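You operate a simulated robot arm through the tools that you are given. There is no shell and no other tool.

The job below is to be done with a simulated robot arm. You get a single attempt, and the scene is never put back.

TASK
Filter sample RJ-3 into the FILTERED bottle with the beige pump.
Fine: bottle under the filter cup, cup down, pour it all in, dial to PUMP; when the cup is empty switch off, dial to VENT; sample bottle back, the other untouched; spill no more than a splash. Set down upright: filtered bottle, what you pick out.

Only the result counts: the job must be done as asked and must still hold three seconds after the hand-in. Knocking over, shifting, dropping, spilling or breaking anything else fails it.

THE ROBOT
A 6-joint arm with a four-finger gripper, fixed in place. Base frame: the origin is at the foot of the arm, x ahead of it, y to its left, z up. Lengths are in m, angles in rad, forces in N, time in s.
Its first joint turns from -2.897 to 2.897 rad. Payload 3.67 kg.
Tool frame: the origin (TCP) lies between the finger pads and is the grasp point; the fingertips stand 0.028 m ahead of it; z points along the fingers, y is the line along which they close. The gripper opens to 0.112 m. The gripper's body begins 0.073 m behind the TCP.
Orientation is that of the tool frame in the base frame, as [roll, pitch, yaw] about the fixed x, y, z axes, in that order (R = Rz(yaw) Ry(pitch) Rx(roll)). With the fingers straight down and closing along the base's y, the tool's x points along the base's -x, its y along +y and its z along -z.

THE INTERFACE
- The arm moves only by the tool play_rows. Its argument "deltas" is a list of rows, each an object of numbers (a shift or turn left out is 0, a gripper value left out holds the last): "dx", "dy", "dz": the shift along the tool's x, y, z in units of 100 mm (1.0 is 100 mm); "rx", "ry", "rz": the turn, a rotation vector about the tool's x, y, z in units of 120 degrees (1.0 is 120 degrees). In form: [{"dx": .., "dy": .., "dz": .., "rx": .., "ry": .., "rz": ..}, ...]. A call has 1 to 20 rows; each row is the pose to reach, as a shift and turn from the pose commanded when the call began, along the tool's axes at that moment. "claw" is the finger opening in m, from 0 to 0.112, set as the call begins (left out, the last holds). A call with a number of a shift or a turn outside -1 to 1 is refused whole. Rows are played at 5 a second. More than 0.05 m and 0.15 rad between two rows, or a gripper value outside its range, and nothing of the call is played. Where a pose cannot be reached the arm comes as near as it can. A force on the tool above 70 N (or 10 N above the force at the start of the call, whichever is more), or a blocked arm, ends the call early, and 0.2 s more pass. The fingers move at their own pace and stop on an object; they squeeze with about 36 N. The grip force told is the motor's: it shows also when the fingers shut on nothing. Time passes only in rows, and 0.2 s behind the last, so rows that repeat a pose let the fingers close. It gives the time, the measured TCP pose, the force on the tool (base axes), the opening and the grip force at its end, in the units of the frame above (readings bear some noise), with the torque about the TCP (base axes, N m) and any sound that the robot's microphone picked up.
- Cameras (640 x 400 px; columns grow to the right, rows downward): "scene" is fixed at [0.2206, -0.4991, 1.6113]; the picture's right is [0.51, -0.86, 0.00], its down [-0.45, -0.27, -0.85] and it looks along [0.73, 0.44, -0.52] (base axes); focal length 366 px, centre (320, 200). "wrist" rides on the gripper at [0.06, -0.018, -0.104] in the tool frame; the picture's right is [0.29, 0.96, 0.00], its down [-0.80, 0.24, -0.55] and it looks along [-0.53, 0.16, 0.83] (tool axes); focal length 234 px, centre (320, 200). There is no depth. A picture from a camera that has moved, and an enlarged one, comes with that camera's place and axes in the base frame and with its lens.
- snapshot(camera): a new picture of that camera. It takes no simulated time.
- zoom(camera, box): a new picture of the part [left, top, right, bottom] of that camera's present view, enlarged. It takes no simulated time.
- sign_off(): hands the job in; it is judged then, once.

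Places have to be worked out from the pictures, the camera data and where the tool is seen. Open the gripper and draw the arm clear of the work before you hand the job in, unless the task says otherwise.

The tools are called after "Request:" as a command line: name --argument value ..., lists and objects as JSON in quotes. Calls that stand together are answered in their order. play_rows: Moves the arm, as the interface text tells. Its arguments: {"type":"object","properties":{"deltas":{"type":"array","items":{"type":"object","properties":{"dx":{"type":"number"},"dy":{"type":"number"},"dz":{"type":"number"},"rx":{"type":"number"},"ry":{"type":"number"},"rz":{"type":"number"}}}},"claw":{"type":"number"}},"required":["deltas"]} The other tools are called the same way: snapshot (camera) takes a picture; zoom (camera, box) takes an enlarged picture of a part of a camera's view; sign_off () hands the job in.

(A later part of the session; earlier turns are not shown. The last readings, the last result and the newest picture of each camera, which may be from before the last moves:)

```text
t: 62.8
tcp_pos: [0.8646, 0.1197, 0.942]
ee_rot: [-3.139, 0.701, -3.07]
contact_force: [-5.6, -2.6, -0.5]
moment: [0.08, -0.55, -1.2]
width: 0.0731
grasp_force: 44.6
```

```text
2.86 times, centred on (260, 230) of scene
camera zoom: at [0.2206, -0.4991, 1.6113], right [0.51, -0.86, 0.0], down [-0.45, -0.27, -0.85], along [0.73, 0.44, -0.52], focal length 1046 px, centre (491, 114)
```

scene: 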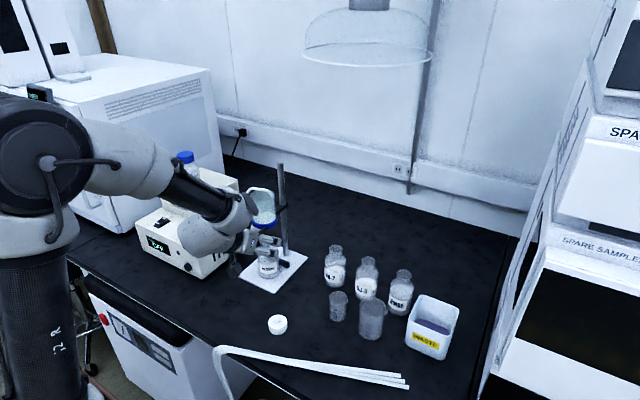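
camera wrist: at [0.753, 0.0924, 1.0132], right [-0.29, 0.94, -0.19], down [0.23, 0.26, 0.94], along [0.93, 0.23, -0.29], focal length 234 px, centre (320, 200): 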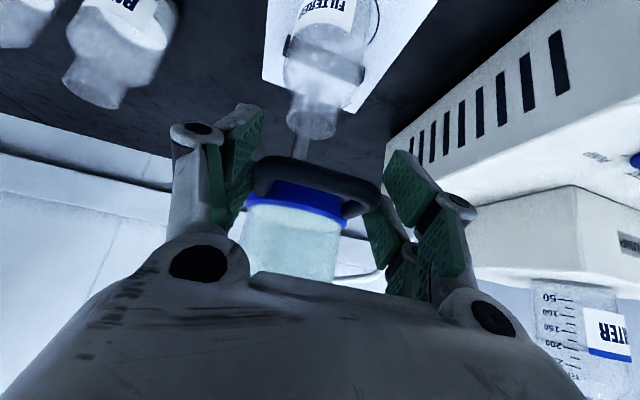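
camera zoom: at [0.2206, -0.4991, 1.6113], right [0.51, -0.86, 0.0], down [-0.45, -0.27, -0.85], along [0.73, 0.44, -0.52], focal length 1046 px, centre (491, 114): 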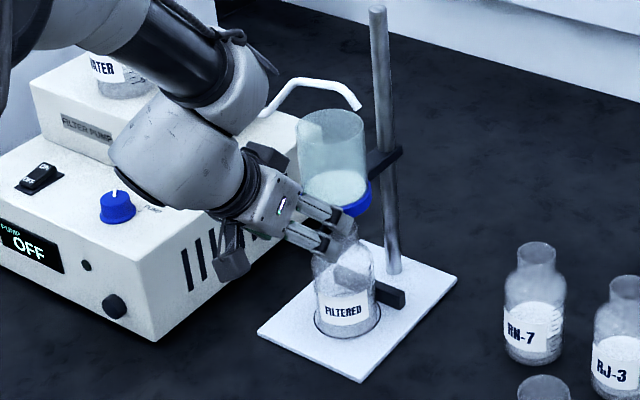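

The cup keeps sliding freely, and the white hose stays fixed above it. I'll note that for the pour. Lowering another centimetre.

Request:
play_rows --deltas '[{"dx": 0.016, "dz": 0.019}, {"dx": 0.032, "dz": 0.038}, {"dx": 0.048, "dz": 0.057}, {"dx": 0.064, "dz": 0.077}, {"dx": 0.064, "dz": 0.077}]'

Request:
zoom --camera "wrist" --box '[200, 60, 440, 210]'

Request:
zoom --camera "scene" --box '[220, 180, 310, 290]'

```text
t: 64.0
tcp_pos: [0.8653, 0.1191, 0.9316]
ee_rot: [-3.14, 0.701, -3.071]
contact_force: [-6.7, -0.5, -0.7]
moment: [-0.05, -0.66, -0.87]
width: 0.0731
grasp_force: 45.1
```

```text
2.67 times, centred on (320, 135) of wrist
camera zoom: at [0.7532, 0.0928, 0.973], right [-0.29, 0.94, -0.19], down [0.24, 0.26, 0.94], along [0.93, 0.23, -0.3], focal length 624 px, centre (320, 373)
```

zoom: 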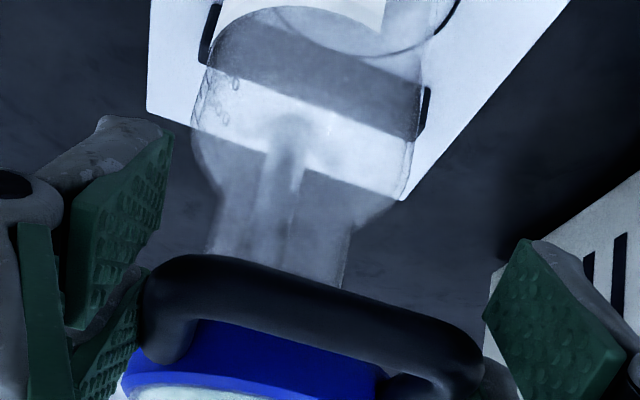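

```text
3.64 times, centred on (265, 235) of scene
camera zoom: at [0.2206, -0.4991, 1.6113], right [0.51, -0.86, 0.0], down [-0.45, -0.27, -0.85], along [0.73, 0.44, -0.52], focal length 1331 px, centre (520, 73)
```

zoom: 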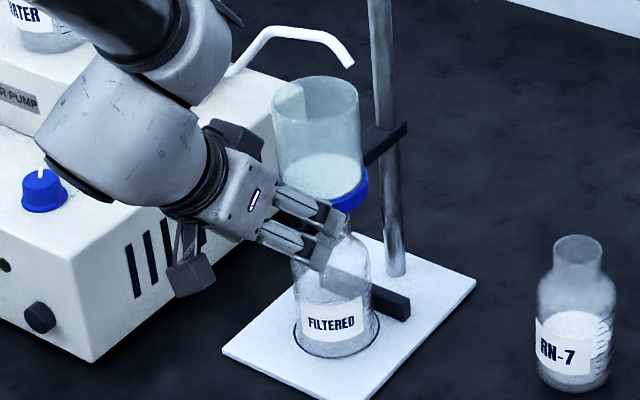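

Four centimetres down and the stopper is at the mouth, still with no load. I'll continue gently until the force shows it seating.

Request:
play_rows --deltas '[{"dx": 0.013, "dz": 0.0153}, {"dx": 0.026, "dz": 0.031}, {"dx": 0.039, "dz": 0.046}, {"dx": 0.039, "dz": 0.046}]'

Request:
play_rows --deltas '[{"dx": 0.013, "dz": 0.0153}, {"dx": 0.026, "dz": 0.031}, {"dx": 0.026, "dz": 0.031}]'

Request:
zoom --camera "scene" --box '[220, 180, 310, 290]'

```text
t: 65.0
tcp_pos: [0.8663, 0.1197, 0.9261]
ee_rot: [-3.141, 0.702, -3.072]
contact_force: [-5.9, 4.7, 5.9]
moment: [0.28, -0.12, -1.25]
width: 0.073
grasp_force: 44.9
```

```text
t: 65.8
tcp_pos: [0.8656, 0.1189, 0.9216]
ee_rot: [-3.14, 0.702, -3.07]
contact_force: [-1.0, 5.1, 22.5]
moment: [-0.23, -0.32, -0.9]
width: 0.0728
grasp_force: 45.1
```

```text
3.64 times, centred on (265, 235) of scene
camera zoom: at [0.2206, -0.4991, 1.6113], right [0.51, -0.86, 0.0], down [-0.45, -0.27, -0.85], along [0.73, 0.44, -0.52], focal length 1331 px, centre (520, 73)
```

zoom: 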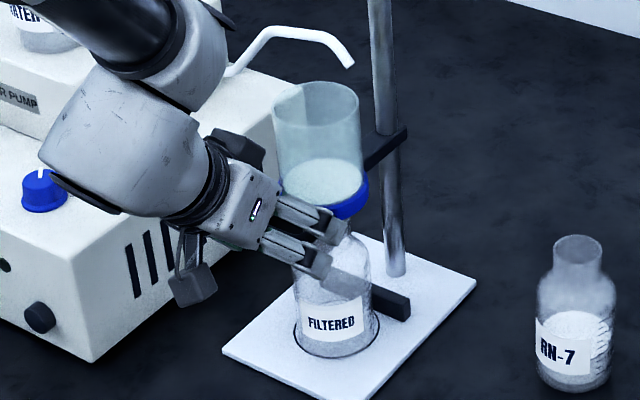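

The force climbed to 22 N, so the stopper seems to be seated in the mouth. I'll zoom to confirm there's no gap.

Request:
zoom --camera "scene" --box '[245, 200, 295, 290]'

Request:
snapshot --camera "wrist"

```text
4.44 times, centred on (270, 245) of scene
camera zoom: at [0.2206, -0.4991, 1.6113], right [0.51, -0.86, 0.0], down [-0.45, -0.27, -0.85], along [0.73, 0.44, -0.52], focal length 1626 px, centre (542, 0)
```

zoom: 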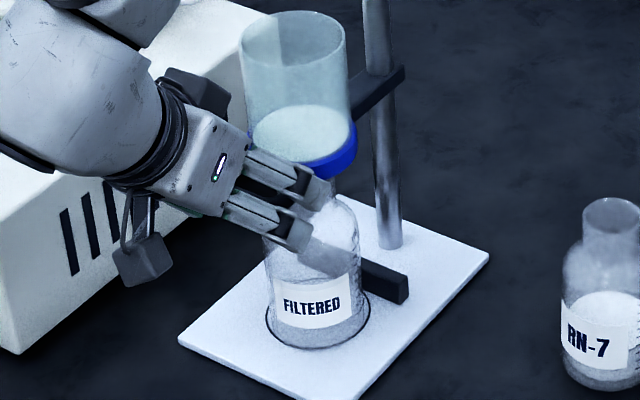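

```text
taken
camera wrist: at [0.7533, 0.0924, 0.9639], right [-0.29, 0.94, -0.19], down [0.23, 0.26, 0.94], along [0.93, 0.23, -0.29], focal length 234 px, centre (320, 200)
```

wrist: 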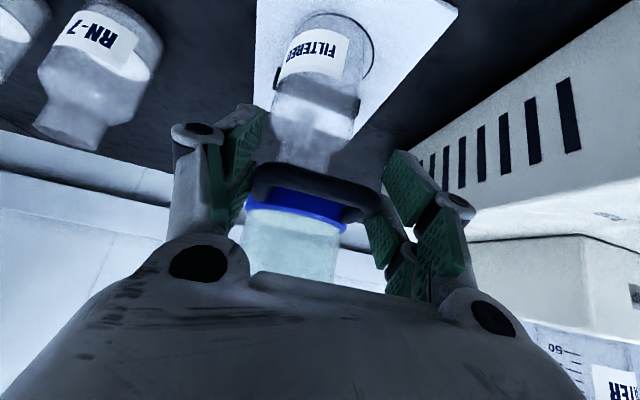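

It looks seated. I'll press 2 mm further to make sure it has reached its stop.

Request:
play_rows --deltas '[{"dx": 0.013, "dz": 0.0153}, {"dx": 0.013, "dz": 0.0153}]'

```text
t: 66.4
tcp_pos: [0.8656, 0.1195, 0.9212]
ee_rot: [-3.141, 0.702, -3.073]
contact_force: [0.1, 2.5, 32.3]
moment: [-0.01, -0.55, -0.87]
width: 0.0722
grasp_force: 45.2
```

The height stopped while the force rose to 32 N, so the cup is firmly down. I'll open the fingers and back off along the tool axis.

Request:
play_rows --claw 0.095 --deltas '[{"dx": 0}, {"dx": 0}, {"dx": 0}, {"dx": 0}]'

Request:
play_rows --deltas '[{"dz": -0.15}, {"dz": -0.3}, {"dz": -0.45}, {"dz": -0.6}, {"dz": -0.75}, {"dz": -0.9}, {"dz": -0.9}]'

Request:
snapshot --camera "wrist"

Request:
zoom --camera "scene" --box '[200, 160, 320, 300]'

```text
t: 67.4
tcp_pos: [0.8651, 0.1187, 0.918]
ee_rot: [-3.14, 0.7, -3.07]
contact_force: [0.2, -0.2, 0.3]
moment: [0.03, 0.01, -0.01]
width: 0.0948
grasp_force: 0.0
```

```text
t: 69.0
tcp_pos: [0.808, 0.1142, 0.9887]
ee_rot: [-3.139, 0.699, -3.072]
contact_force: [0.9, -0.4, 0.1]
moment: [0.04, -0.02, -0.01]
width: 0.0949
grasp_force: 0.0
```

```text
taken
camera wrist: at [0.6953, 0.0884, 1.0298], right [-0.29, 0.94, -0.19], down [0.24, 0.26, 0.94], along [0.93, 0.22, -0.3], focal length 234 px, centre (320, 200)
```

wrist: 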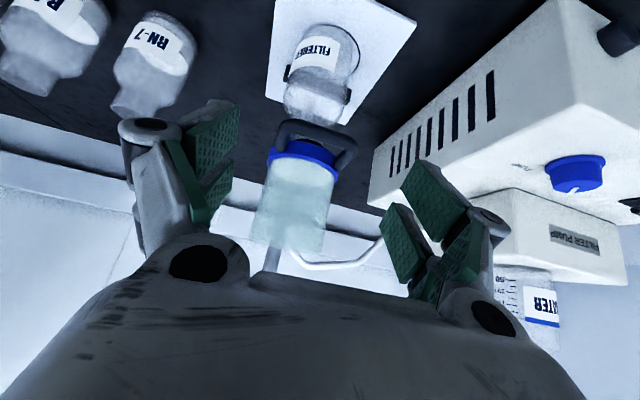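

```text
2.86 times, centred on (260, 230) of scene
camera zoom: at [0.2206, -0.4991, 1.6113], right [0.51, -0.86, 0.0], down [-0.45, -0.27, -0.85], along [0.73, 0.44, -0.52], focal length 1046 px, centre (491, 114)
```

zoom: 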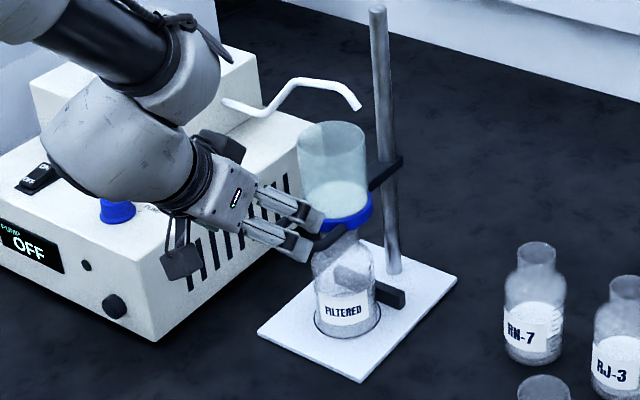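

The cup stays down by itself. I'll zoom on the hose and rim to know what the pour has to clear.

Request:
zoom --camera "wrist" --box '[240, 110, 400, 280]'

Request:
zoom --camera "scene" --box '[230, 175, 310, 245]'

```text
2.35 times, centred on (320, 195) of wrist
camera zoom: at [0.6953, 0.0884, 1.0298], right [-0.29, 0.94, -0.19], down [0.24, 0.26, 0.94], along [0.93, 0.22, -0.3], focal length 551 px, centre (320, 212)
```

zoom: 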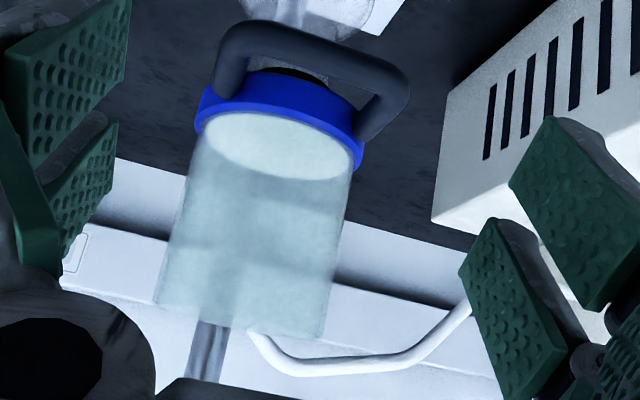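

```text
5.71 times, centred on (270, 210) of scene
camera zoom: at [0.2206, -0.4991, 1.6113], right [0.51, -0.86, 0.0], down [-0.45, -0.27, -0.85], along [0.73, 0.44, -0.52], focal length 2091 px, centre (606, 143)
```

zoom: 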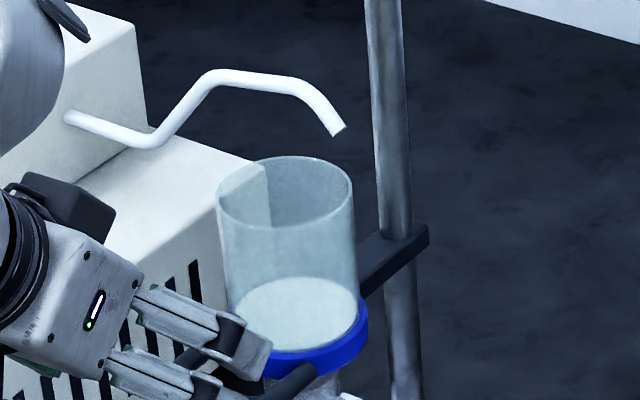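

The hose end is behind the cup at about (1.00, 0.14, 1.01), so it's out of the pour's way, and the rim sits at z≈1.015. Next is RJ‑3: I rise and swing over toward it, turning the heading to the right.

Request:
play_rows --deltas '[{"dx": -0.2, "dz": -0.2}, {"dx": -0.386, "dz": -0.42}, {"dx": -0.467, "dy": -0.198, "dz": -0.36, "rx": 0.0225, "rz": 0.0268}, {"dx": -0.549, "dy": -0.396, "dz": -0.3, "rx": 0.045, "rz": 0.0536}, {"dx": -0.63, "dy": -0.594, "dz": -0.24, "rx": 0.0676, "rz": 0.0804}, {"dx": -0.711, "dy": -0.792, "dz": -0.18, "rx": 0.0901, "rz": 0.1072}, {"dx": -0.793, "dy": -0.99, "dz": -0.118, "rx": 0.1126, "rz": 0.134}, {"dx": -0.793, "dy": -0.99, "dz": -0.118, "rx": 0.1126, "rz": 0.134}]'

```text
t: 70.8
tcp_pos: [0.8684, 0.0209, 1.05]
ee_rot: [3.141, 0.7, 2.845]
contact_force: [-0.3, 0.5, 0.0]
moment: [0.01, 0.04, -0.01]
width: 0.095
grasp_force: 0.1
```

Clear of the stand. Continuing toward RJ‑3 at a safe height, turning to a heading of about −38°.

Request:
play_rows --deltas '[{"dx": -0.156, "dy": -0.181, "dz": 0.183, "rx": 0.0225, "rz": 0.0268}, {"dx": -0.311, "dy": -0.361, "dz": 0.367, "rx": 0.0451, "rz": 0.0536}, {"dx": -0.467, "dy": -0.542, "dz": 0.55, "rx": 0.0676, "rz": 0.0803}, {"dx": -0.622, "dy": -0.722, "dz": 0.734, "rx": 0.0902, "rz": 0.1071}, {"dx": -0.778, "dy": -0.903, "dz": 0.917, "rx": 0.1127, "rz": 0.1339}, {"dx": -0.778, "dy": -0.903, "dz": 0.917, "rx": 0.1127, "rz": 0.1339}]'

Request:
snapshot --camera "wrist"

Request:
snapshot --camera "scene"

```text
t: 72.2
tcp_pos: [0.9544, -0.1023, 1.0287]
ee_rot: [-3.14, 0.7, 2.478]
contact_force: [-0.6, 0.4, -0.5]
moment: [-0.01, 0.03, 0.0]
width: 0.0948
grasp_force: 0.1
```

```text
taken
camera wrist: at [0.8541, -0.0469, 1.0698], right [0.42, 0.89, -0.19], down [0.35, 0.03, 0.94], along [0.84, -0.45, -0.29], focal length 234 px, centre (320, 200)
```

wrist: 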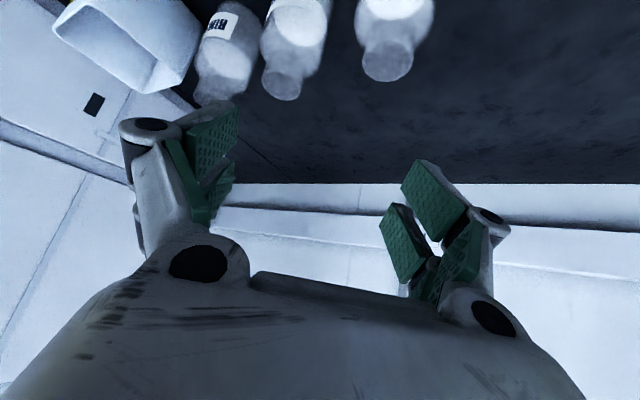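

```text
taken
```

scene: 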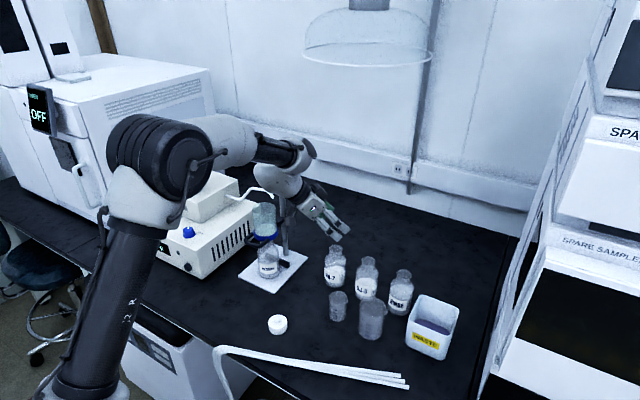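

RN‑7, RJ‑3 and RINSE are all in this view. Zooming to fix RJ‑3's mouth position precisely.

Request:
zoom --camera "wrist" --box '[190, 0, 440, 130]'

```text
2.56 times, centred on (315, 65) of wrist
camera zoom: at [0.8541, -0.0469, 1.0698], right [0.42, 0.89, -0.19], down [0.35, 0.03, 0.94], along [0.84, -0.45, -0.29], focal length 600 px, centre (333, 546)
```

zoom: 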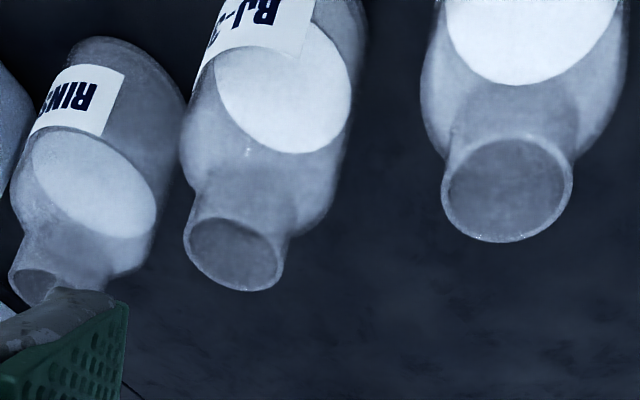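

RJ‑3 is at (1.000, −0.197) and RN‑7 at (1.000, −0.0885). I'll move directly above RJ‑3, steepen the tool to 54° so the camera housing clears the small beaker, and narrow the fingers to 88 mm.

Request:
play_rows --claw 0.088 --deltas '[{"dx": -0.132, "dy": -0.116, "dz": 0.209, "ry": 0.0083}, {"dx": -0.264, "dy": -0.233, "dz": 0.418, "ry": 0.0167}, {"dx": -0.396, "dy": -0.349, "dz": 0.627, "ry": 0.025}, {"dx": -0.528, "dy": -0.465, "dz": 0.836, "ry": 0.0333}, {"dx": -0.528, "dy": -0.465, "dz": 0.836, "ry": 0.0333}]'

Request:
snapshot --camera "wrist"

Request:
zoom --camera "scene" --box '[290, 180, 430, 350]'

```text
t: 73.4
tcp_pos: [1.0009, -0.1977, 0.9986]
ee_rot: [-3.141, 0.631, 2.478]
contact_force: [-0.6, -0.4, 0.3]
moment: [0.04, 0.01, -0.01]
width: 0.0879
grasp_force: 0.1
```

```text
taken
camera wrist: at [0.9021, -0.1437, 1.0478], right [0.41, 0.9, -0.17], down [0.4, -0.01, 0.92], along [0.82, -0.44, -0.36], focal length 234 px, centre (320, 200)
```

wrist: 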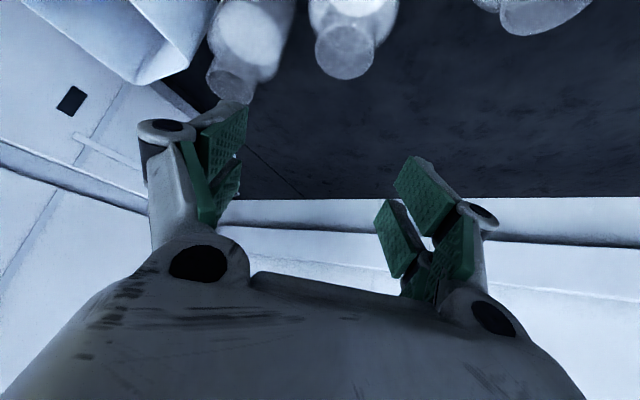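

```text
2.35 times, centred on (360, 265) of scene
camera zoom: at [0.2206, -0.4991, 1.6113], right [0.51, -0.86, 0.0], down [-0.45, -0.27, -0.85], along [0.73, 0.44, -0.52], focal length 861 px, centre (226, 47)
```

zoom: 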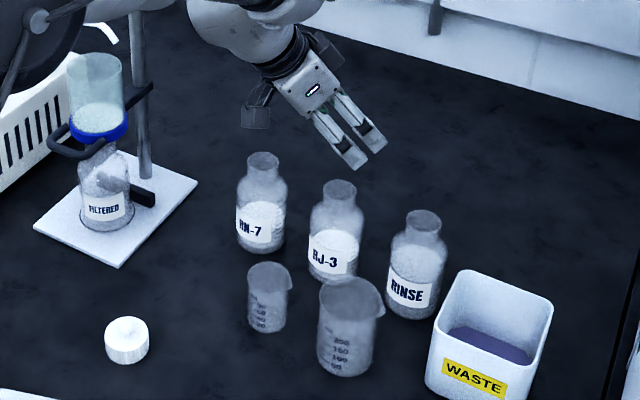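

RJ‑3's mouth lies straight below the grasp point within about 3 mm. Descending the first 9 cm so the fingers straddle the neck.

Request:
play_rows --deltas '[{"dx": 0.106, "dz": 0.145}, {"dx": 0.212, "dz": 0.291}, {"dx": 0.319, "dz": 0.436}, {"dx": 0.425, "dz": 0.582}, {"dx": 0.531, "dz": 0.727}, {"dx": 0.531, "dz": 0.727}]'

Request:
snapshot --camera "wrist"

Request:
zoom --camera "scene" --box '[290, 180, 430, 350]'

```text
t: 74.8
tcp_pos: [1.0013, -0.1968, 0.9086]
ee_rot: [-3.14, 0.629, 2.479]
contact_force: [0.3, 0.4, 0.2]
moment: [0.01, -0.01, -0.01]
width: 0.088
grasp_force: 0.0
```

```text
taken
camera wrist: at [0.9025, -0.1431, 0.9571], right [0.41, 0.9, -0.17], down [0.4, -0.01, 0.92], along [0.82, -0.44, -0.36], focal length 234 px, centre (320, 200)
```

wrist: 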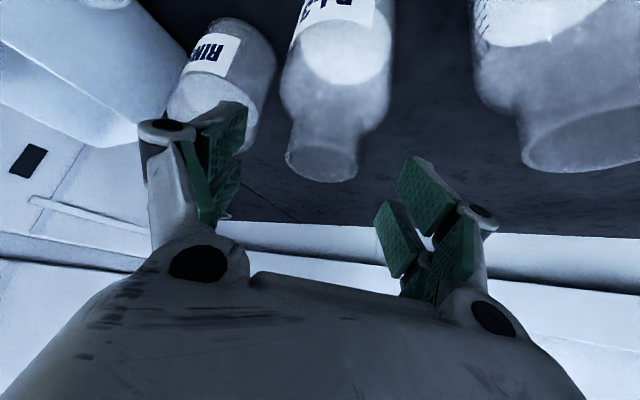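

```text
2.35 times, centred on (360, 265) of scene
camera zoom: at [0.2206, -0.4991, 1.6113], right [0.51, -0.86, 0.0], down [-0.45, -0.27, -0.85], along [0.73, 0.44, -0.52], focal length 861 px, centre (226, 47)
```

zoom: 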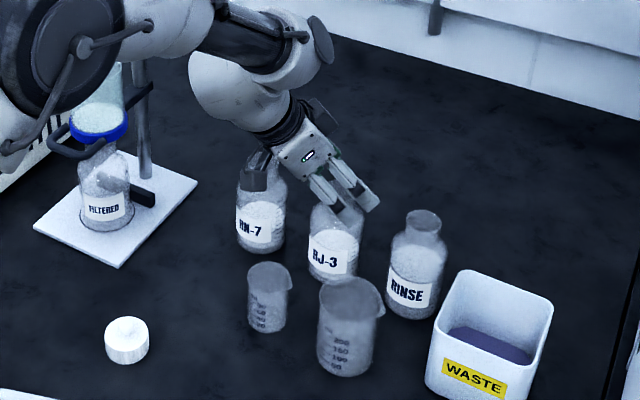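

RJ‑3's neck is between the fingers, within 3–4 mm. Descending to body height, trimming 3 mm toward the robot.

Request:
play_rows --deltas '[{"dx": 0.108, "dy": -0.009, "dz": 0.139}, {"dx": 0.215, "dy": -0.018, "dz": 0.279}, {"dx": 0.323, "dy": -0.018, "dz": 0.418}, {"dx": 0.43, "dy": -0.018, "dz": 0.558}, {"dx": 0.538, "dy": -0.018, "dz": 0.697}, {"dx": 0.538, "dy": -0.018, "dz": 0.697}]'

Request:
snapshot --camera "wrist"

Request:
zoom --camera "scene" --box '[290, 200, 430, 350]'

```text
t: 76.2
tcp_pos: [0.9983, -0.1944, 0.8196]
ee_rot: [3.141, 0.63, 2.478]
contact_force: [0.0, 0.9, 0.6]
moment: [0.0, 0.02, 0.0]
width: 0.088
grasp_force: 0.0
```

```text
taken
camera wrist: at [0.8988, -0.1434, 0.8693], right [0.41, 0.9, -0.17], down [0.4, -0.01, 0.92], along [0.82, -0.44, -0.36], focal length 234 px, centre (320, 200)
```

wrist: 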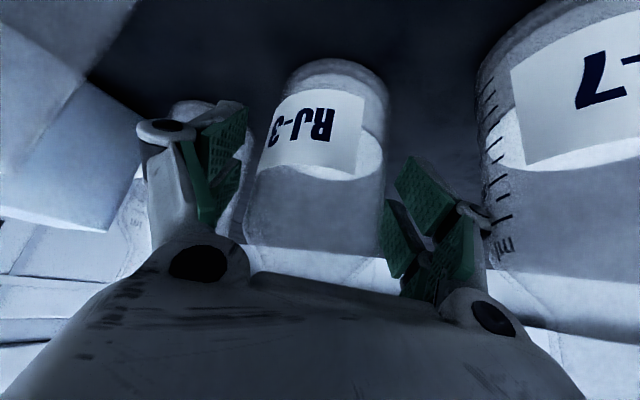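

```text
2.67 times, centred on (360, 275) of scene
camera zoom: at [0.2206, -0.4991, 1.6113], right [0.51, -0.86, 0.0], down [-0.45, -0.27, -0.85], along [0.73, 0.44, -0.52], focal length 976 px, centre (213, 0)
```

zoom: 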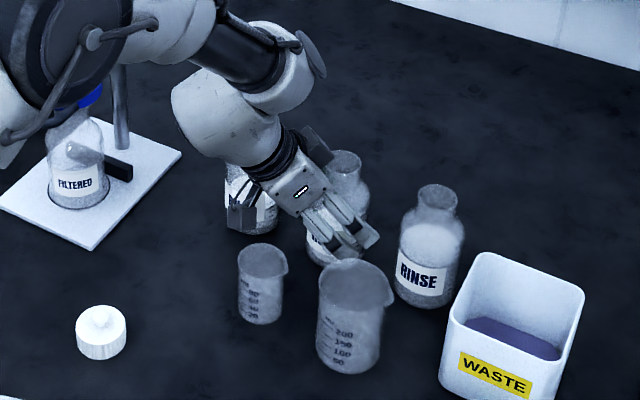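

RJ‑3 (label readable) sits centred between the pads with no contact anywhere. Gripping it.

Request:
play_rows --claw 0.04 --deltas '[{"dx": 0}, {"dx": 0}, {"dx": 0}, {"dx": 0}, {"dx": 0}]'

Request:
snapshot --camera "wrist"

```text
t: 77.4
tcp_pos: [0.9983, -0.1955, 0.8206]
ee_rot: [3.141, 0.631, 2.478]
contact_force: [0.2, 0.3, 2.3]
moment: [-0.14, 0.04, 0.02]
width: 0.0687
grasp_force: 36.0
```

```text
taken
camera wrist: at [0.8989, -0.1435, 0.8697], right [0.41, 0.9, -0.17], down [0.4, -0.01, 0.92], along [0.82, -0.44, -0.36], focal length 234 px, centre (320, 200)
```

wrist: 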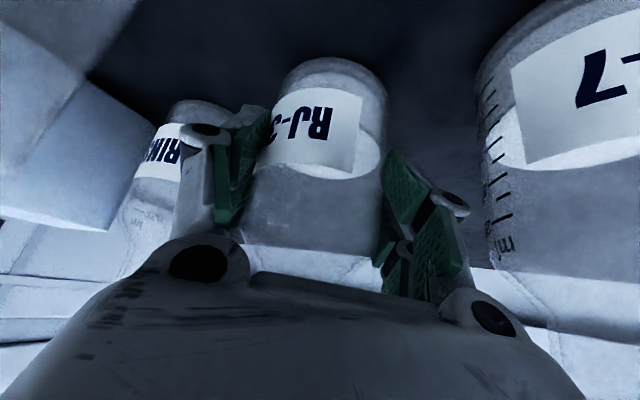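

Firm grip (0.0687, 36 N). I'll lift straight up slowly, 9 cm, and check that the bottle hangs without slipping.

Request:
play_rows --deltas '[{"dx": -0.03, "dz": -0.04}, {"dx": -0.06, "dz": -0.081}, {"dx": -0.118, "dz": -0.162}, {"dx": -0.2, "dz": -0.274}, {"dx": -0.283, "dz": -0.387}, {"dx": -0.366, "dz": -0.5}, {"dx": -0.448, "dz": -0.614}, {"dx": -0.531, "dz": -0.727}, {"dx": -0.531, "dz": -0.727}]'

Request:
snapshot --camera "wrist"

Request:
zoom --camera "scene" --box '[290, 180, 430, 350]'

```text
t: 79.4
tcp_pos: [0.9972, -0.1953, 0.9097]
ee_rot: [3.14, 0.63, 2.477]
contact_force: [1.2, 0.8, -2.4]
moment: [0.03, 0.07, -0.01]
width: 0.0685
grasp_force: 36.0
```

```text
taken
camera wrist: at [0.8991, -0.1434, 0.9595], right [0.41, 0.9, -0.17], down [0.4, -0.01, 0.92], along [0.82, -0.44, -0.36], focal length 234 px, centre (320, 200)
```

wrist: 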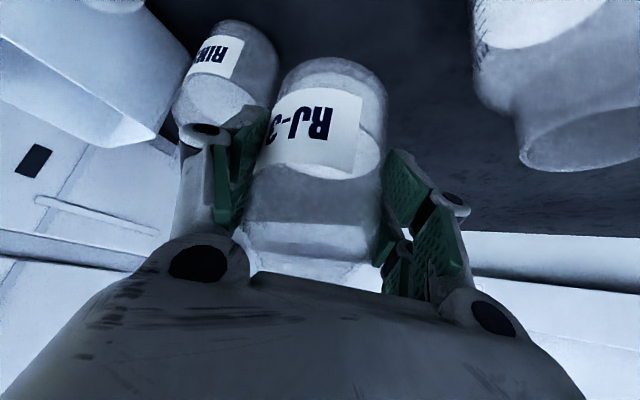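

```text
2.35 times, centred on (360, 265) of scene
camera zoom: at [0.2206, -0.4991, 1.6113], right [0.51, -0.86, 0.0], down [-0.45, -0.27, -0.85], along [0.73, 0.44, -0.52], focal length 861 px, centre (226, 47)
```

zoom: 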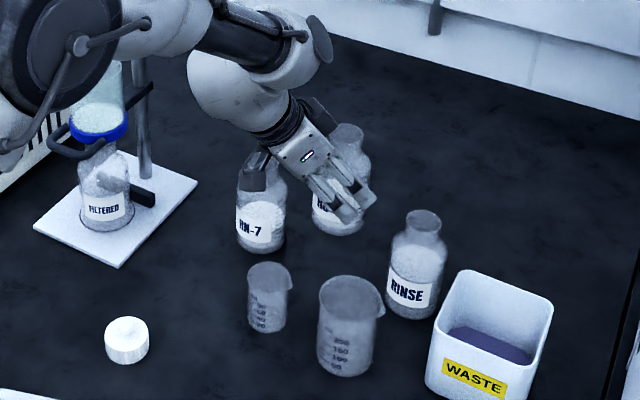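

RJ‑3 lifted cleanly with no slip (−2.4 N). I'll raise it above the other bottles, then carry it over to the free spot near (0.87, −0.035) to regrip it from the side for pouring.

Request:
play_rows --deltas '[{"dx": -0.106, "dz": -0.145}, {"dx": -0.212, "dz": -0.291}, {"dx": -0.319, "dz": -0.436}, {"dx": -0.425, "dz": -0.582}, {"dx": -0.531, "dz": -0.727}, {"dx": -0.531, "dz": -0.727}]'

Request:
play_rows --deltas '[{"dx": 0.134, "dy": 0.04, "dz": -0.098}, {"dx": 0.268, "dy": 0.079, "dz": -0.196}, {"dx": 0.402, "dy": 0.119, "dz": -0.293}, {"dx": 0.535, "dy": 0.159, "dz": -0.391}, {"dx": 0.669, "dy": 0.198, "dz": -0.489}, {"dx": 0.803, "dy": 0.238, "dz": -0.587}, {"dx": 0.803, "dy": 0.238, "dz": -0.587}]'

Request:
play_rows --deltas '[{"dx": 0.134, "dy": 0.04, "dz": -0.098}, {"dx": 0.268, "dy": 0.079, "dz": -0.196}, {"dx": 0.402, "dy": 0.119, "dz": -0.293}, {"dx": 0.535, "dy": 0.159, "dz": -0.391}, {"dx": 0.669, "dy": 0.198, "dz": -0.489}, {"dx": 0.803, "dy": 0.238, "dz": -0.587}, {"dx": 0.803, "dy": 0.238, "dz": -0.587}]'

Request:
snapshot --camera "scene"

Request:
snapshot --camera "wrist"

```text
t: 80.8
tcp_pos: [0.9982, -0.1951, 1.0026]
ee_rot: [3.14, 0.631, 2.478]
contact_force: [0.7, 0.3, -3.5]
moment: [0.02, 0.01, 0.01]
width: 0.0682
grasp_force: 36.5
```

```text
t: 82.4
tcp_pos: [0.9334, -0.1164, 1.0013]
ee_rot: [-3.141, 0.629, 2.479]
contact_force: [-0.4, -0.3, -2.6]
moment: [0.0, 0.02, -0.02]
width: 0.0683
grasp_force: 36.6
```

```text
t: 84.0
tcp_pos: [0.8703, -0.035, 1.0013]
ee_rot: [3.14, 0.631, 2.478]
contact_force: [0.7, -1.3, -3.3]
moment: [0.0, -0.02, 0.0]
width: 0.0686
grasp_force: 35.8
```

```text
taken
```

scene: 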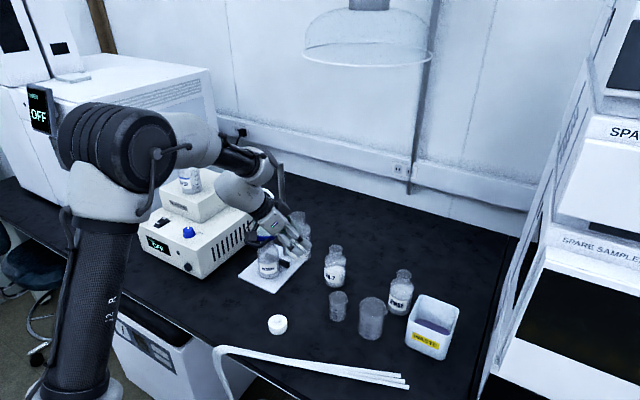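

```text
taken
camera wrist: at [0.7713, 0.0172, 1.0503], right [0.41, 0.9, -0.17], down [0.4, -0.01, 0.92], along [0.82, -0.44, -0.36], focal length 234 px, centre (320, 200)
```

wrist: 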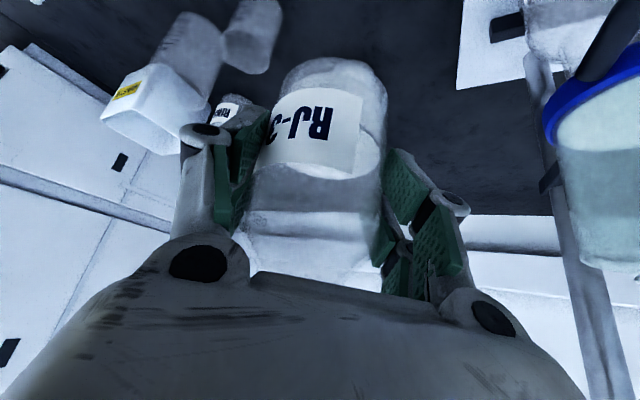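

RJ‑3 hangs steady over the free spot, well clear of the stand. Lowering it to the bench in two stages.

Request:
play_rows --deltas '[{"dx": 0.106, "dz": 0.145}, {"dx": 0.212, "dz": 0.291}, {"dx": 0.319, "dz": 0.436}, {"dx": 0.425, "dz": 0.582}, {"dx": 0.531, "dz": 0.727}, {"dx": 0.531, "dz": 0.727}]'

Request:
play_rows --deltas '[{"dx": 0.102, "dz": 0.14}, {"dx": 0.205, "dz": 0.281}, {"dx": 0.307, "dz": 0.42}, {"dx": 0.41, "dz": 0.561}, {"dx": 0.487, "dz": 0.666}, {"dx": 0.513, "dz": 0.703}, {"dx": 0.513, "dz": 0.703}]'

```text
t: 85.4
tcp_pos: [0.8704, -0.0371, 0.9107]
ee_rot: [-3.141, 0.63, 2.478]
contact_force: [0.7, -0.1, -3.0]
moment: [0.03, 0.01, 0.02]
width: 0.0687
grasp_force: 36.4
```

```text
t: 87.0
tcp_pos: [0.8703, -0.0364, 0.8243]
ee_rot: [3.141, 0.629, 2.478]
contact_force: [-0.8, -0.4, -2.6]
moment: [0.02, 0.01, -0.01]
width: 0.0684
grasp_force: 35.8
```

Still hanging at z≈0.824. A few millimetres more until the bench takes it.

Request:
play_rows --deltas '[{"dx": 0.009, "dz": 0.012}, {"dx": 0.018, "dz": 0.024}, {"dx": 0.018, "dz": 0.024}]'

Request:
play_rows --deltas '[{"dx": 0.006, "dz": 0.008}, {"dx": 0.012, "dz": 0.016}, {"dx": 0.012, "dz": 0.016}]'

```text
t: 87.8
tcp_pos: [0.8704, -0.0347, 0.8211]
ee_rot: [-3.14, 0.63, 2.479]
contact_force: [-1.3, 0.7, 0.4]
moment: [-0.14, 0.11, -0.02]
width: 0.0685
grasp_force: 35.8
```

```text
t: 88.6
tcp_pos: [0.8707, -0.0359, 0.8204]
ee_rot: [3.141, 0.631, 2.478]
contact_force: [-0.9, -1.4, 20.6]
moment: [-0.2, 0.39, 0.08]
width: 0.0688
grasp_force: 36.1
```

The bench now carries it (20 N). Opening, then rising straight up off the bottle.

Request:
play_rows --claw 0.09 --deltas '[{"dx": 0}, {"dx": 0}, {"dx": 0}, {"dx": 0}]'

Request:
snapshot --camera "wrist"

Request:
play_rows --deltas '[{"dx": -0.06, "dz": -0.08}, {"dx": -0.13, "dz": -0.178}, {"dx": -0.236, "dz": -0.323}, {"dx": -0.354, "dz": -0.485}, {"dx": -0.472, "dz": -0.646}, {"dx": -0.59, "dz": -0.8075}, {"dx": -0.59, "dz": -0.8075}]'

Request:
snapshot --camera "wrist"

Request:
zoom --camera "scene" --box '[220, 190, 380, 330]'

```text
t: 89.6
tcp_pos: [0.8707, -0.0352, 0.818]
ee_rot: [-3.14, 0.63, 2.48]
contact_force: [-0.4, 0.6, -0.1]
moment: [0.01, -0.01, 0.04]
width: 0.0903
grasp_force: 0.0
```

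```text
taken
camera wrist: at [0.7715, 0.017, 0.8679], right [0.41, 0.9, -0.17], down [0.4, -0.01, 0.92], along [0.82, -0.44, -0.36], focal length 234 px, centre (320, 200)
```

wrist: 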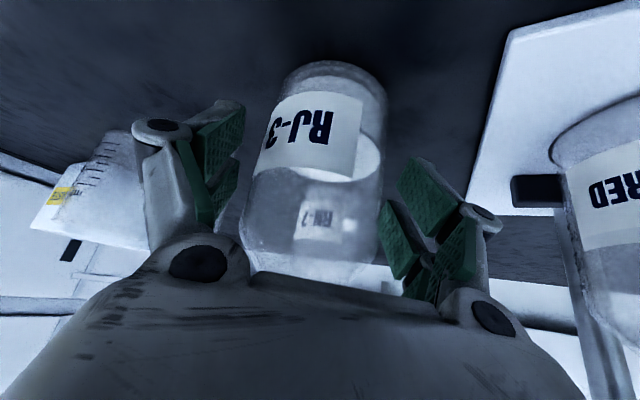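

```text
t: 91.2
tcp_pos: [0.8694, -0.0354, 0.9192]
ee_rot: [-3.141, 0.629, 2.477]
contact_force: [0.0, -0.3, 0.3]
moment: [0.0, 0.0, 0.02]
width: 0.0901
grasp_force: 0.2
```

```text
taken
camera wrist: at [0.7713, 0.0173, 0.9682], right [0.41, 0.9, -0.17], down [0.4, -0.01, 0.92], along [0.82, -0.44, -0.36], focal length 234 px, centre (320, 200)
```

wrist: 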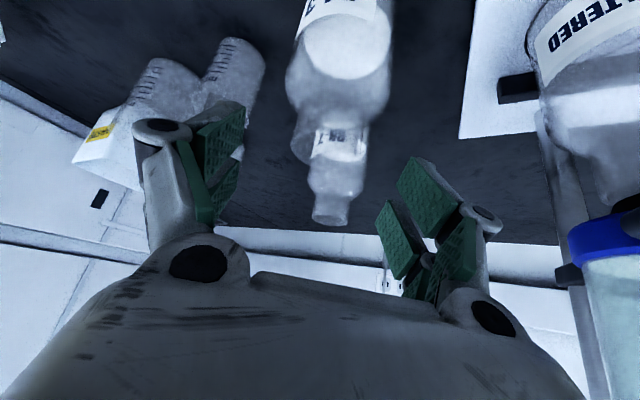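

```text
2.86 times, centred on (300, 260) of scene
camera zoom: at [0.2206, -0.4991, 1.6113], right [0.51, -0.86, 0.0], down [-0.45, -0.27, -0.85], along [0.73, 0.44, -0.52], focal length 1046 px, centre (377, 29)
```

zoom: 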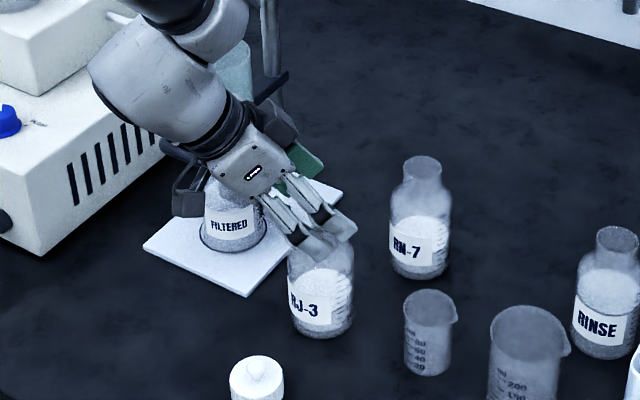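

RJ‑3 stands on its own at the free spot. I'll rise, turn the heading to 20° and flatten the tool to 25° for the pouring grip.

Request:
play_rows --deltas '[{"dx": -0.18, "dz": -0.24}, {"dx": -0.354, "dz": -0.485}, {"dx": -0.531, "dz": -0.727}, {"dx": -0.531, "dz": -0.727, "rx": -0.0317, "rz": -0.0434}, {"dx": -0.531, "dz": -0.727, "rx": -0.0634, "rz": -0.0867}, {"dx": -0.531, "dz": -0.727, "rx": -0.095, "rz": -0.1301}, {"dx": -0.531, "dz": -0.727, "rx": -0.1267, "rz": -0.1735}, {"dx": -0.531, "dz": -0.727, "rx": -0.1584, "rz": -0.2168}, {"dx": -0.531, "dz": -0.727, "rx": -0.1901, "rz": -0.2602}, {"dx": -0.531, "dz": -0.727, "rx": -0.2217, "rz": -0.3036}, {"dx": -0.531, "dz": -0.727, "rx": -0.2534, "rz": -0.3469}, {"dx": -0.531, "dz": -0.727, "rx": -0.2851, "rz": -0.3903}, {"dx": -0.531, "dz": -0.727, "rx": -0.2851, "rz": -0.3903}]'

Request:
play_rows --claw 0.095 --deltas '[{"ry": -0.048}, {"ry": -0.096}, {"ry": -0.144}, {"ry": -0.192}, {"ry": -0.2404}, {"ry": -0.2404}]'

Request:
snapshot --camera "wrist"

```text
t: 94.0
tcp_pos: [0.8509, 0.0176, 0.9766]
ee_rot: [-3.015, 0.68, -2.893]
contact_force: [0.4, 0.1, 0.1]
moment: [-0.03, 0.03, 0.04]
width: 0.09
grasp_force: 0.1
out of reach, approached as far as the arm can: row 9, 10, 11, 12, 13
```

```text
t: 95.4
tcp_pos: [0.868, 0.0147, 1.0095]
ee_rot: [-3.119, 1.165, -2.949]
contact_force: [-0.6, -0.2, -0.7]
moment: [0.0, 0.0, -0.02]
width: 0.0952
grasp_force: 0.1
out of reach, approached as far as the arm can: row 1, 2, 3, 4, 5, 6
```

```text
taken
camera wrist: at [0.7535, -0.0251, 0.9951], right [-0.28, 0.92, -0.27], down [-0.24, 0.21, 0.95], along [0.93, 0.33, 0.16], focal length 234 px, centre (320, 200)
```

wrist: 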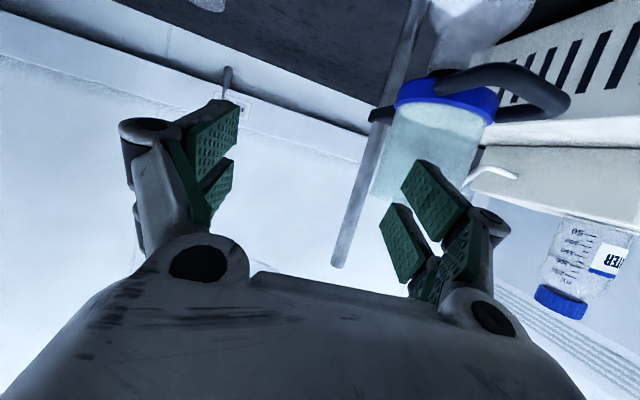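

The turn ran into a wrist joint limit and drifted the hand about 5 cm, though nothing was touched. I'll level the tool and step back over RJ‑3, then try a heading on the other side, where the wrist has room.

Request:
play_rows --deltas '[{"dx": 0.01, "dy": -0.165, "dz": -0.023, "rx": -0.0036, "ry": 0.0049}, {"dx": 0.02, "dy": -0.33, "dz": -0.046, "rx": -0.0072, "ry": 0.0097}, {"dx": 0.03, "dy": -0.495, "dz": -0.07, "rx": -0.0108, "ry": 0.0146}, {"dx": 0.03, "dy": -0.495, "dz": -0.07, "rx": -0.0108, "ry": 0.0146}]'

Request:
play_rows --deltas '[{"rx": 0.0393, "rz": 0.0183}, {"rx": 0.0786, "rz": 0.0366}, {"rx": 0.1178, "rz": 0.055}, {"rx": 0.1571, "rz": 0.0733}, {"rx": 0.1964, "rz": 0.0916}, {"rx": 0.1964, "rz": 0.0916}]'

Request:
snapshot --camera "wrist"

Request:
snapshot --camera "scene"

```text
t: 96.4
tcp_pos: [0.87, -0.0369, 1.0079]
ee_rot: [3.138, 1.133, -2.949]
contact_force: [1.1, 0.5, -0.3]
moment: [0.01, 0.03, 0.01]
width: 0.0951
grasp_force: 0.0
```

```text
t: 97.8
tcp_pos: [0.8667, -0.0463, 1.0066]
ee_rot: [3.132, 1.133, -3.084]
contact_force: [-1.2, -0.4, 0.4]
moment: [-0.01, 0.01, 0.01]
width: 0.0953
grasp_force: 0.0
out of reach, approached as far as the arm can: row 2, 3, 4, 5, 6
```

```text
taken
camera wrist: at [0.7486, -0.0721, 0.9971], right [-0.19, 0.95, -0.26], down [-0.18, 0.22, 0.96], along [0.97, 0.22, 0.13], focal length 234 px, centre (320, 200)
```

wrist: 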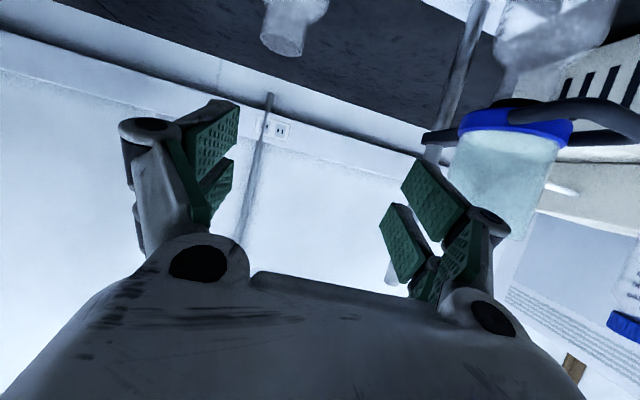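

```text
taken
```

scene: 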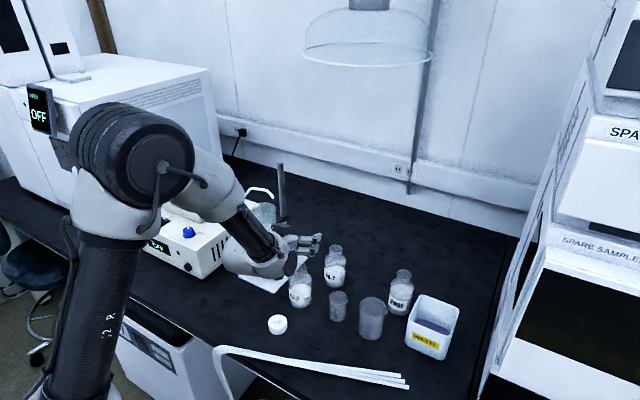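

In this wrist configuration the low pitch is only possible with headings left of the arm plane, which would force a pour to the right. I want the mirror configuration for a pour to the left, so I'll steepen the tool, swing the heading to −35°, and flatten again.

Request:
play_rows --deltas '[{"dx": -0.12, "dz": -0.056, "ry": 0.05}, {"dx": -0.24, "dz": -0.113, "ry": 0.1}, {"dx": -0.363, "dz": -0.169, "ry": 0.15}, {"dx": -0.363, "dz": -0.169, "ry": 0.203}, {"dx": -0.363, "dz": -0.169, "ry": 0.257}, {"dx": -0.363, "dz": -0.169, "ry": 0.31}, {"dx": -0.363, "dz": -0.169, "ry": 0.363}, {"dx": -0.363, "dz": -0.169, "ry": 0.4167}, {"dx": -0.363, "dz": -0.169, "ry": 0.4167}]'

Request:
play_rows --deltas '[{"rx": 0.0138, "rz": 0.0514}, {"rx": 0.0275, "rz": 0.1028}, {"rx": 0.0413, "rz": 0.1542}, {"rx": 0.0551, "rz": 0.2055}, {"rx": 0.0688, "rz": 0.2569}, {"rx": 0.0826, "rz": 0.3083}, {"rx": 0.0826, "rz": 0.3083}]'

```text
t: 99.8
tcp_pos: [0.8504, -0.0381, 1.0121]
ee_rot: [-2.936, 0.293, -3.021]
contact_force: [0.0, -0.2, -1.6]
moment: [-0.01, 0.02, -0.06]
width: 0.0948
grasp_force: 0.2
out of reach, approached as far as the arm can: row 3, 4, 5, 6, 7, 8, 9
```

```text
t: 101.4
tcp_pos: [0.8516, -0.0393, 1.0123]
ee_rot: [-3.0, 0.411, 2.584]
contact_force: [0.6, 0.7, -0.9]
moment: [0.03, -0.03, -0.01]
width: 0.095
grasp_force: 0.1
```

The tool is now at heading −32°, but with a small roll error left over. I'll level that first, then flatten to 25°.

Request:
play_rows --deltas '[{"rx": -0.0338}, {"rx": -0.0676}, {"rx": -0.0676}]'

Request:
play_rows --deltas '[{"ry": -0.0576}, {"ry": -0.1153}, {"ry": -0.1729}, {"ry": -0.2305}, {"ry": -0.2882}, {"ry": -0.3458}, {"ry": -0.3458}]'

Request:
snapshot --camera "wrist"

Request:
snapshot --camera "scene"

```text
t: 102.2
tcp_pos: [0.8513, -0.039, 1.012]
ee_rot: [3.141, 0.41, 2.584]
contact_force: [-0.6, 0.6, -0.3]
moment: [0.02, 0.02, -0.01]
width: 0.0952
grasp_force: 0.0
```

```text
t: 103.8
tcp_pos: [0.8496, -0.039, 1.011]
ee_rot: [3.139, 1.134, 2.582]
contact_force: [0.5, -0.3, 0.7]
moment: [0.01, 0.02, 0.03]
width: 0.095
grasp_force: 0.0
```

```text
taken
camera wrist: at [0.7384, 0.0091, 1.0016], right [0.4, 0.88, -0.26], down [-0.01, 0.29, 0.96], along [0.92, -0.38, 0.13], focal length 234 px, centre (320, 200)
```

wrist: 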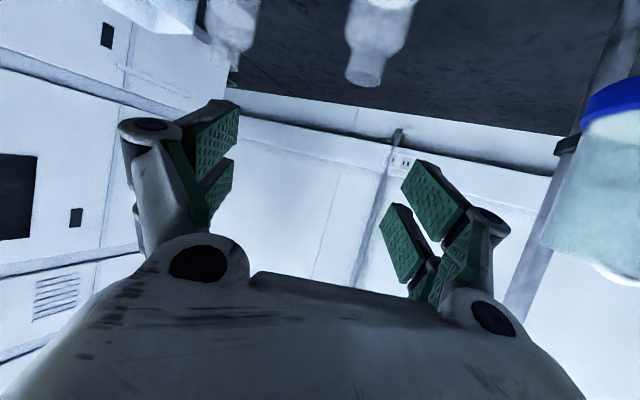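

```text
taken
```

scene: 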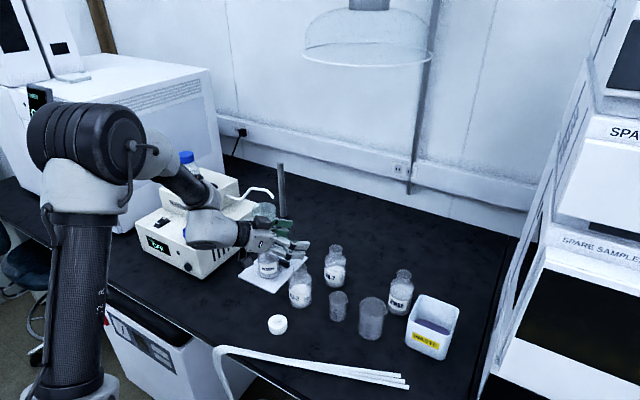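

Level at p=25°, heading −32°, with no limits flagged. Before gripping the sample I'll do a dry run of the pouring roll here, empty-handed, to check that the wrist can do it.

Request:
play_rows --claw 0.07 --deltas '[{"dx": -0.18, "dz": -0.085}, {"dx": -0.363, "dz": -0.169}, {"dx": -0.544, "dz": -0.254}, {"dx": -0.544, "dz": -0.254}]'

Request:
play_rows --deltas '[{"rx": 0.0286, "rz": -0.0614}, {"rx": 0.0572, "rz": -0.1227}, {"rx": 0.0858, "rz": -0.1841}, {"rx": 0.1145, "rz": -0.2455}, {"rx": 0.1431, "rz": -0.3068}, {"rx": 0.1717, "rz": -0.3682}, {"rx": 0.2003, "rz": -0.4295}, {"rx": 0.2289, "rz": -0.4909}, {"rx": 0.2575, "rz": -0.5523}, {"rx": 0.2861, "rz": -0.6136}, {"rx": 0.3147, "rz": -0.675}, {"rx": 0.3434, "rz": -0.7364}, {"rx": 0.372, "rz": -0.7977}, {"rx": 0.4006, "rz": -0.8591}, {"rx": 0.4292, "rz": -0.9205}, {"rx": 0.4578, "rz": -0.9818}, {"rx": 0.4578, "rz": -0.9818}]'

Request:
snapshot --camera "scene"

```text
t: 104.8
tcp_pos: [0.8501, -0.0388, 1.073]
ee_rot: [3.14, 1.133, 2.58]
contact_force: [0.3, 0.3, -0.5]
moment: [0.02, 0.01, 0.02]
width: 0.0699
grasp_force: 0.1
```

```text
t: 108.4
tcp_pos: [0.8502, -0.0387, 1.0724]
ee_rot: [-1.232, -0.62, -2.676]
contact_force: [-0.4, 0.7, -0.2]
moment: [0.01, -0.01, -0.01]
width: 0.0701
grasp_force: 0.1
```

```text
taken
```

scene: 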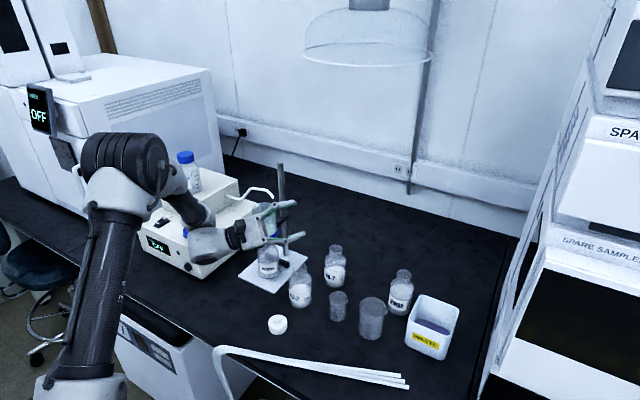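

The wrist can do the full 130° roll toward the left without reaching any limit. Rolling back and then returning above RJ‑3.

Request:
play_rows --claw 0.095 --deltas '[{"rx": -0.0286, "rz": 0.0614}, {"rx": -0.0572, "rz": 0.1227}, {"rx": -0.0858, "rz": 0.1841}, {"rx": -0.1145, "rz": 0.2455}, {"rx": -0.1431, "rz": 0.3068}, {"rx": -0.1717, "rz": 0.3682}, {"rx": -0.2003, "rz": 0.4295}, {"rx": -0.2289, "rz": 0.4909}, {"rx": -0.2575, "rz": 0.5523}, {"rx": -0.2861, "rz": 0.6136}, {"rx": -0.3147, "rz": 0.675}, {"rx": -0.3434, "rz": 0.7364}, {"rx": -0.372, "rz": 0.7977}, {"rx": -0.4006, "rz": 0.8591}, {"rx": -0.4292, "rz": 0.9205}, {"rx": -0.4578, "rz": 0.9818}, {"rx": -0.4578, "rz": 0.9818}]'

Request:
zoom --camera "scene" --box '[240, 210, 400, 340]'

Request:
snapshot --camera "wrist"

```text
t: 112.0
tcp_pos: [0.8492, -0.0393, 1.0724]
ee_rot: [3.137, 1.135, 2.58]
contact_force: [-0.5, -0.2, -0.3]
moment: [-0.03, 0.01, -0.01]
width: 0.0951
grasp_force: 0.0
```

```text
3.08 times, centred on (320, 275) of scene
camera zoom: at [0.2206, -0.4991, 1.6113], right [0.51, -0.86, 0.0], down [-0.45, -0.27, -0.85], along [0.73, 0.44, -0.52], focal length 1126 px, centre (320, -31)
```

zoom: 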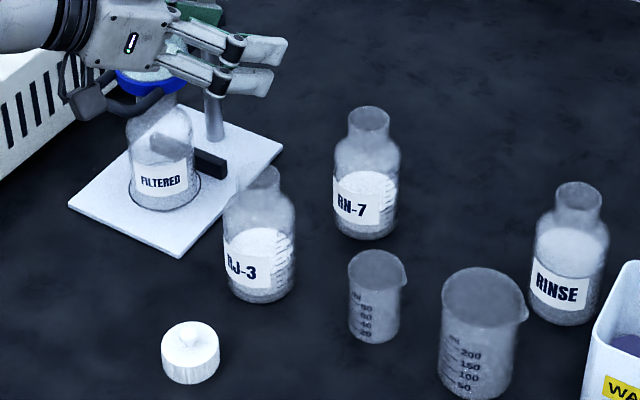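

```text
taken
camera wrist: at [0.7382, 0.0089, 1.062], right [0.4, 0.88, -0.26], down [-0.01, 0.29, 0.96], along [0.91, -0.38, 0.13], focal length 234 px, centre (320, 200)
```

wrist: 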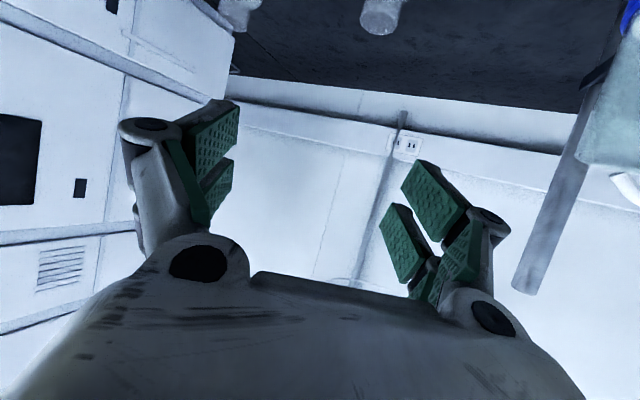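

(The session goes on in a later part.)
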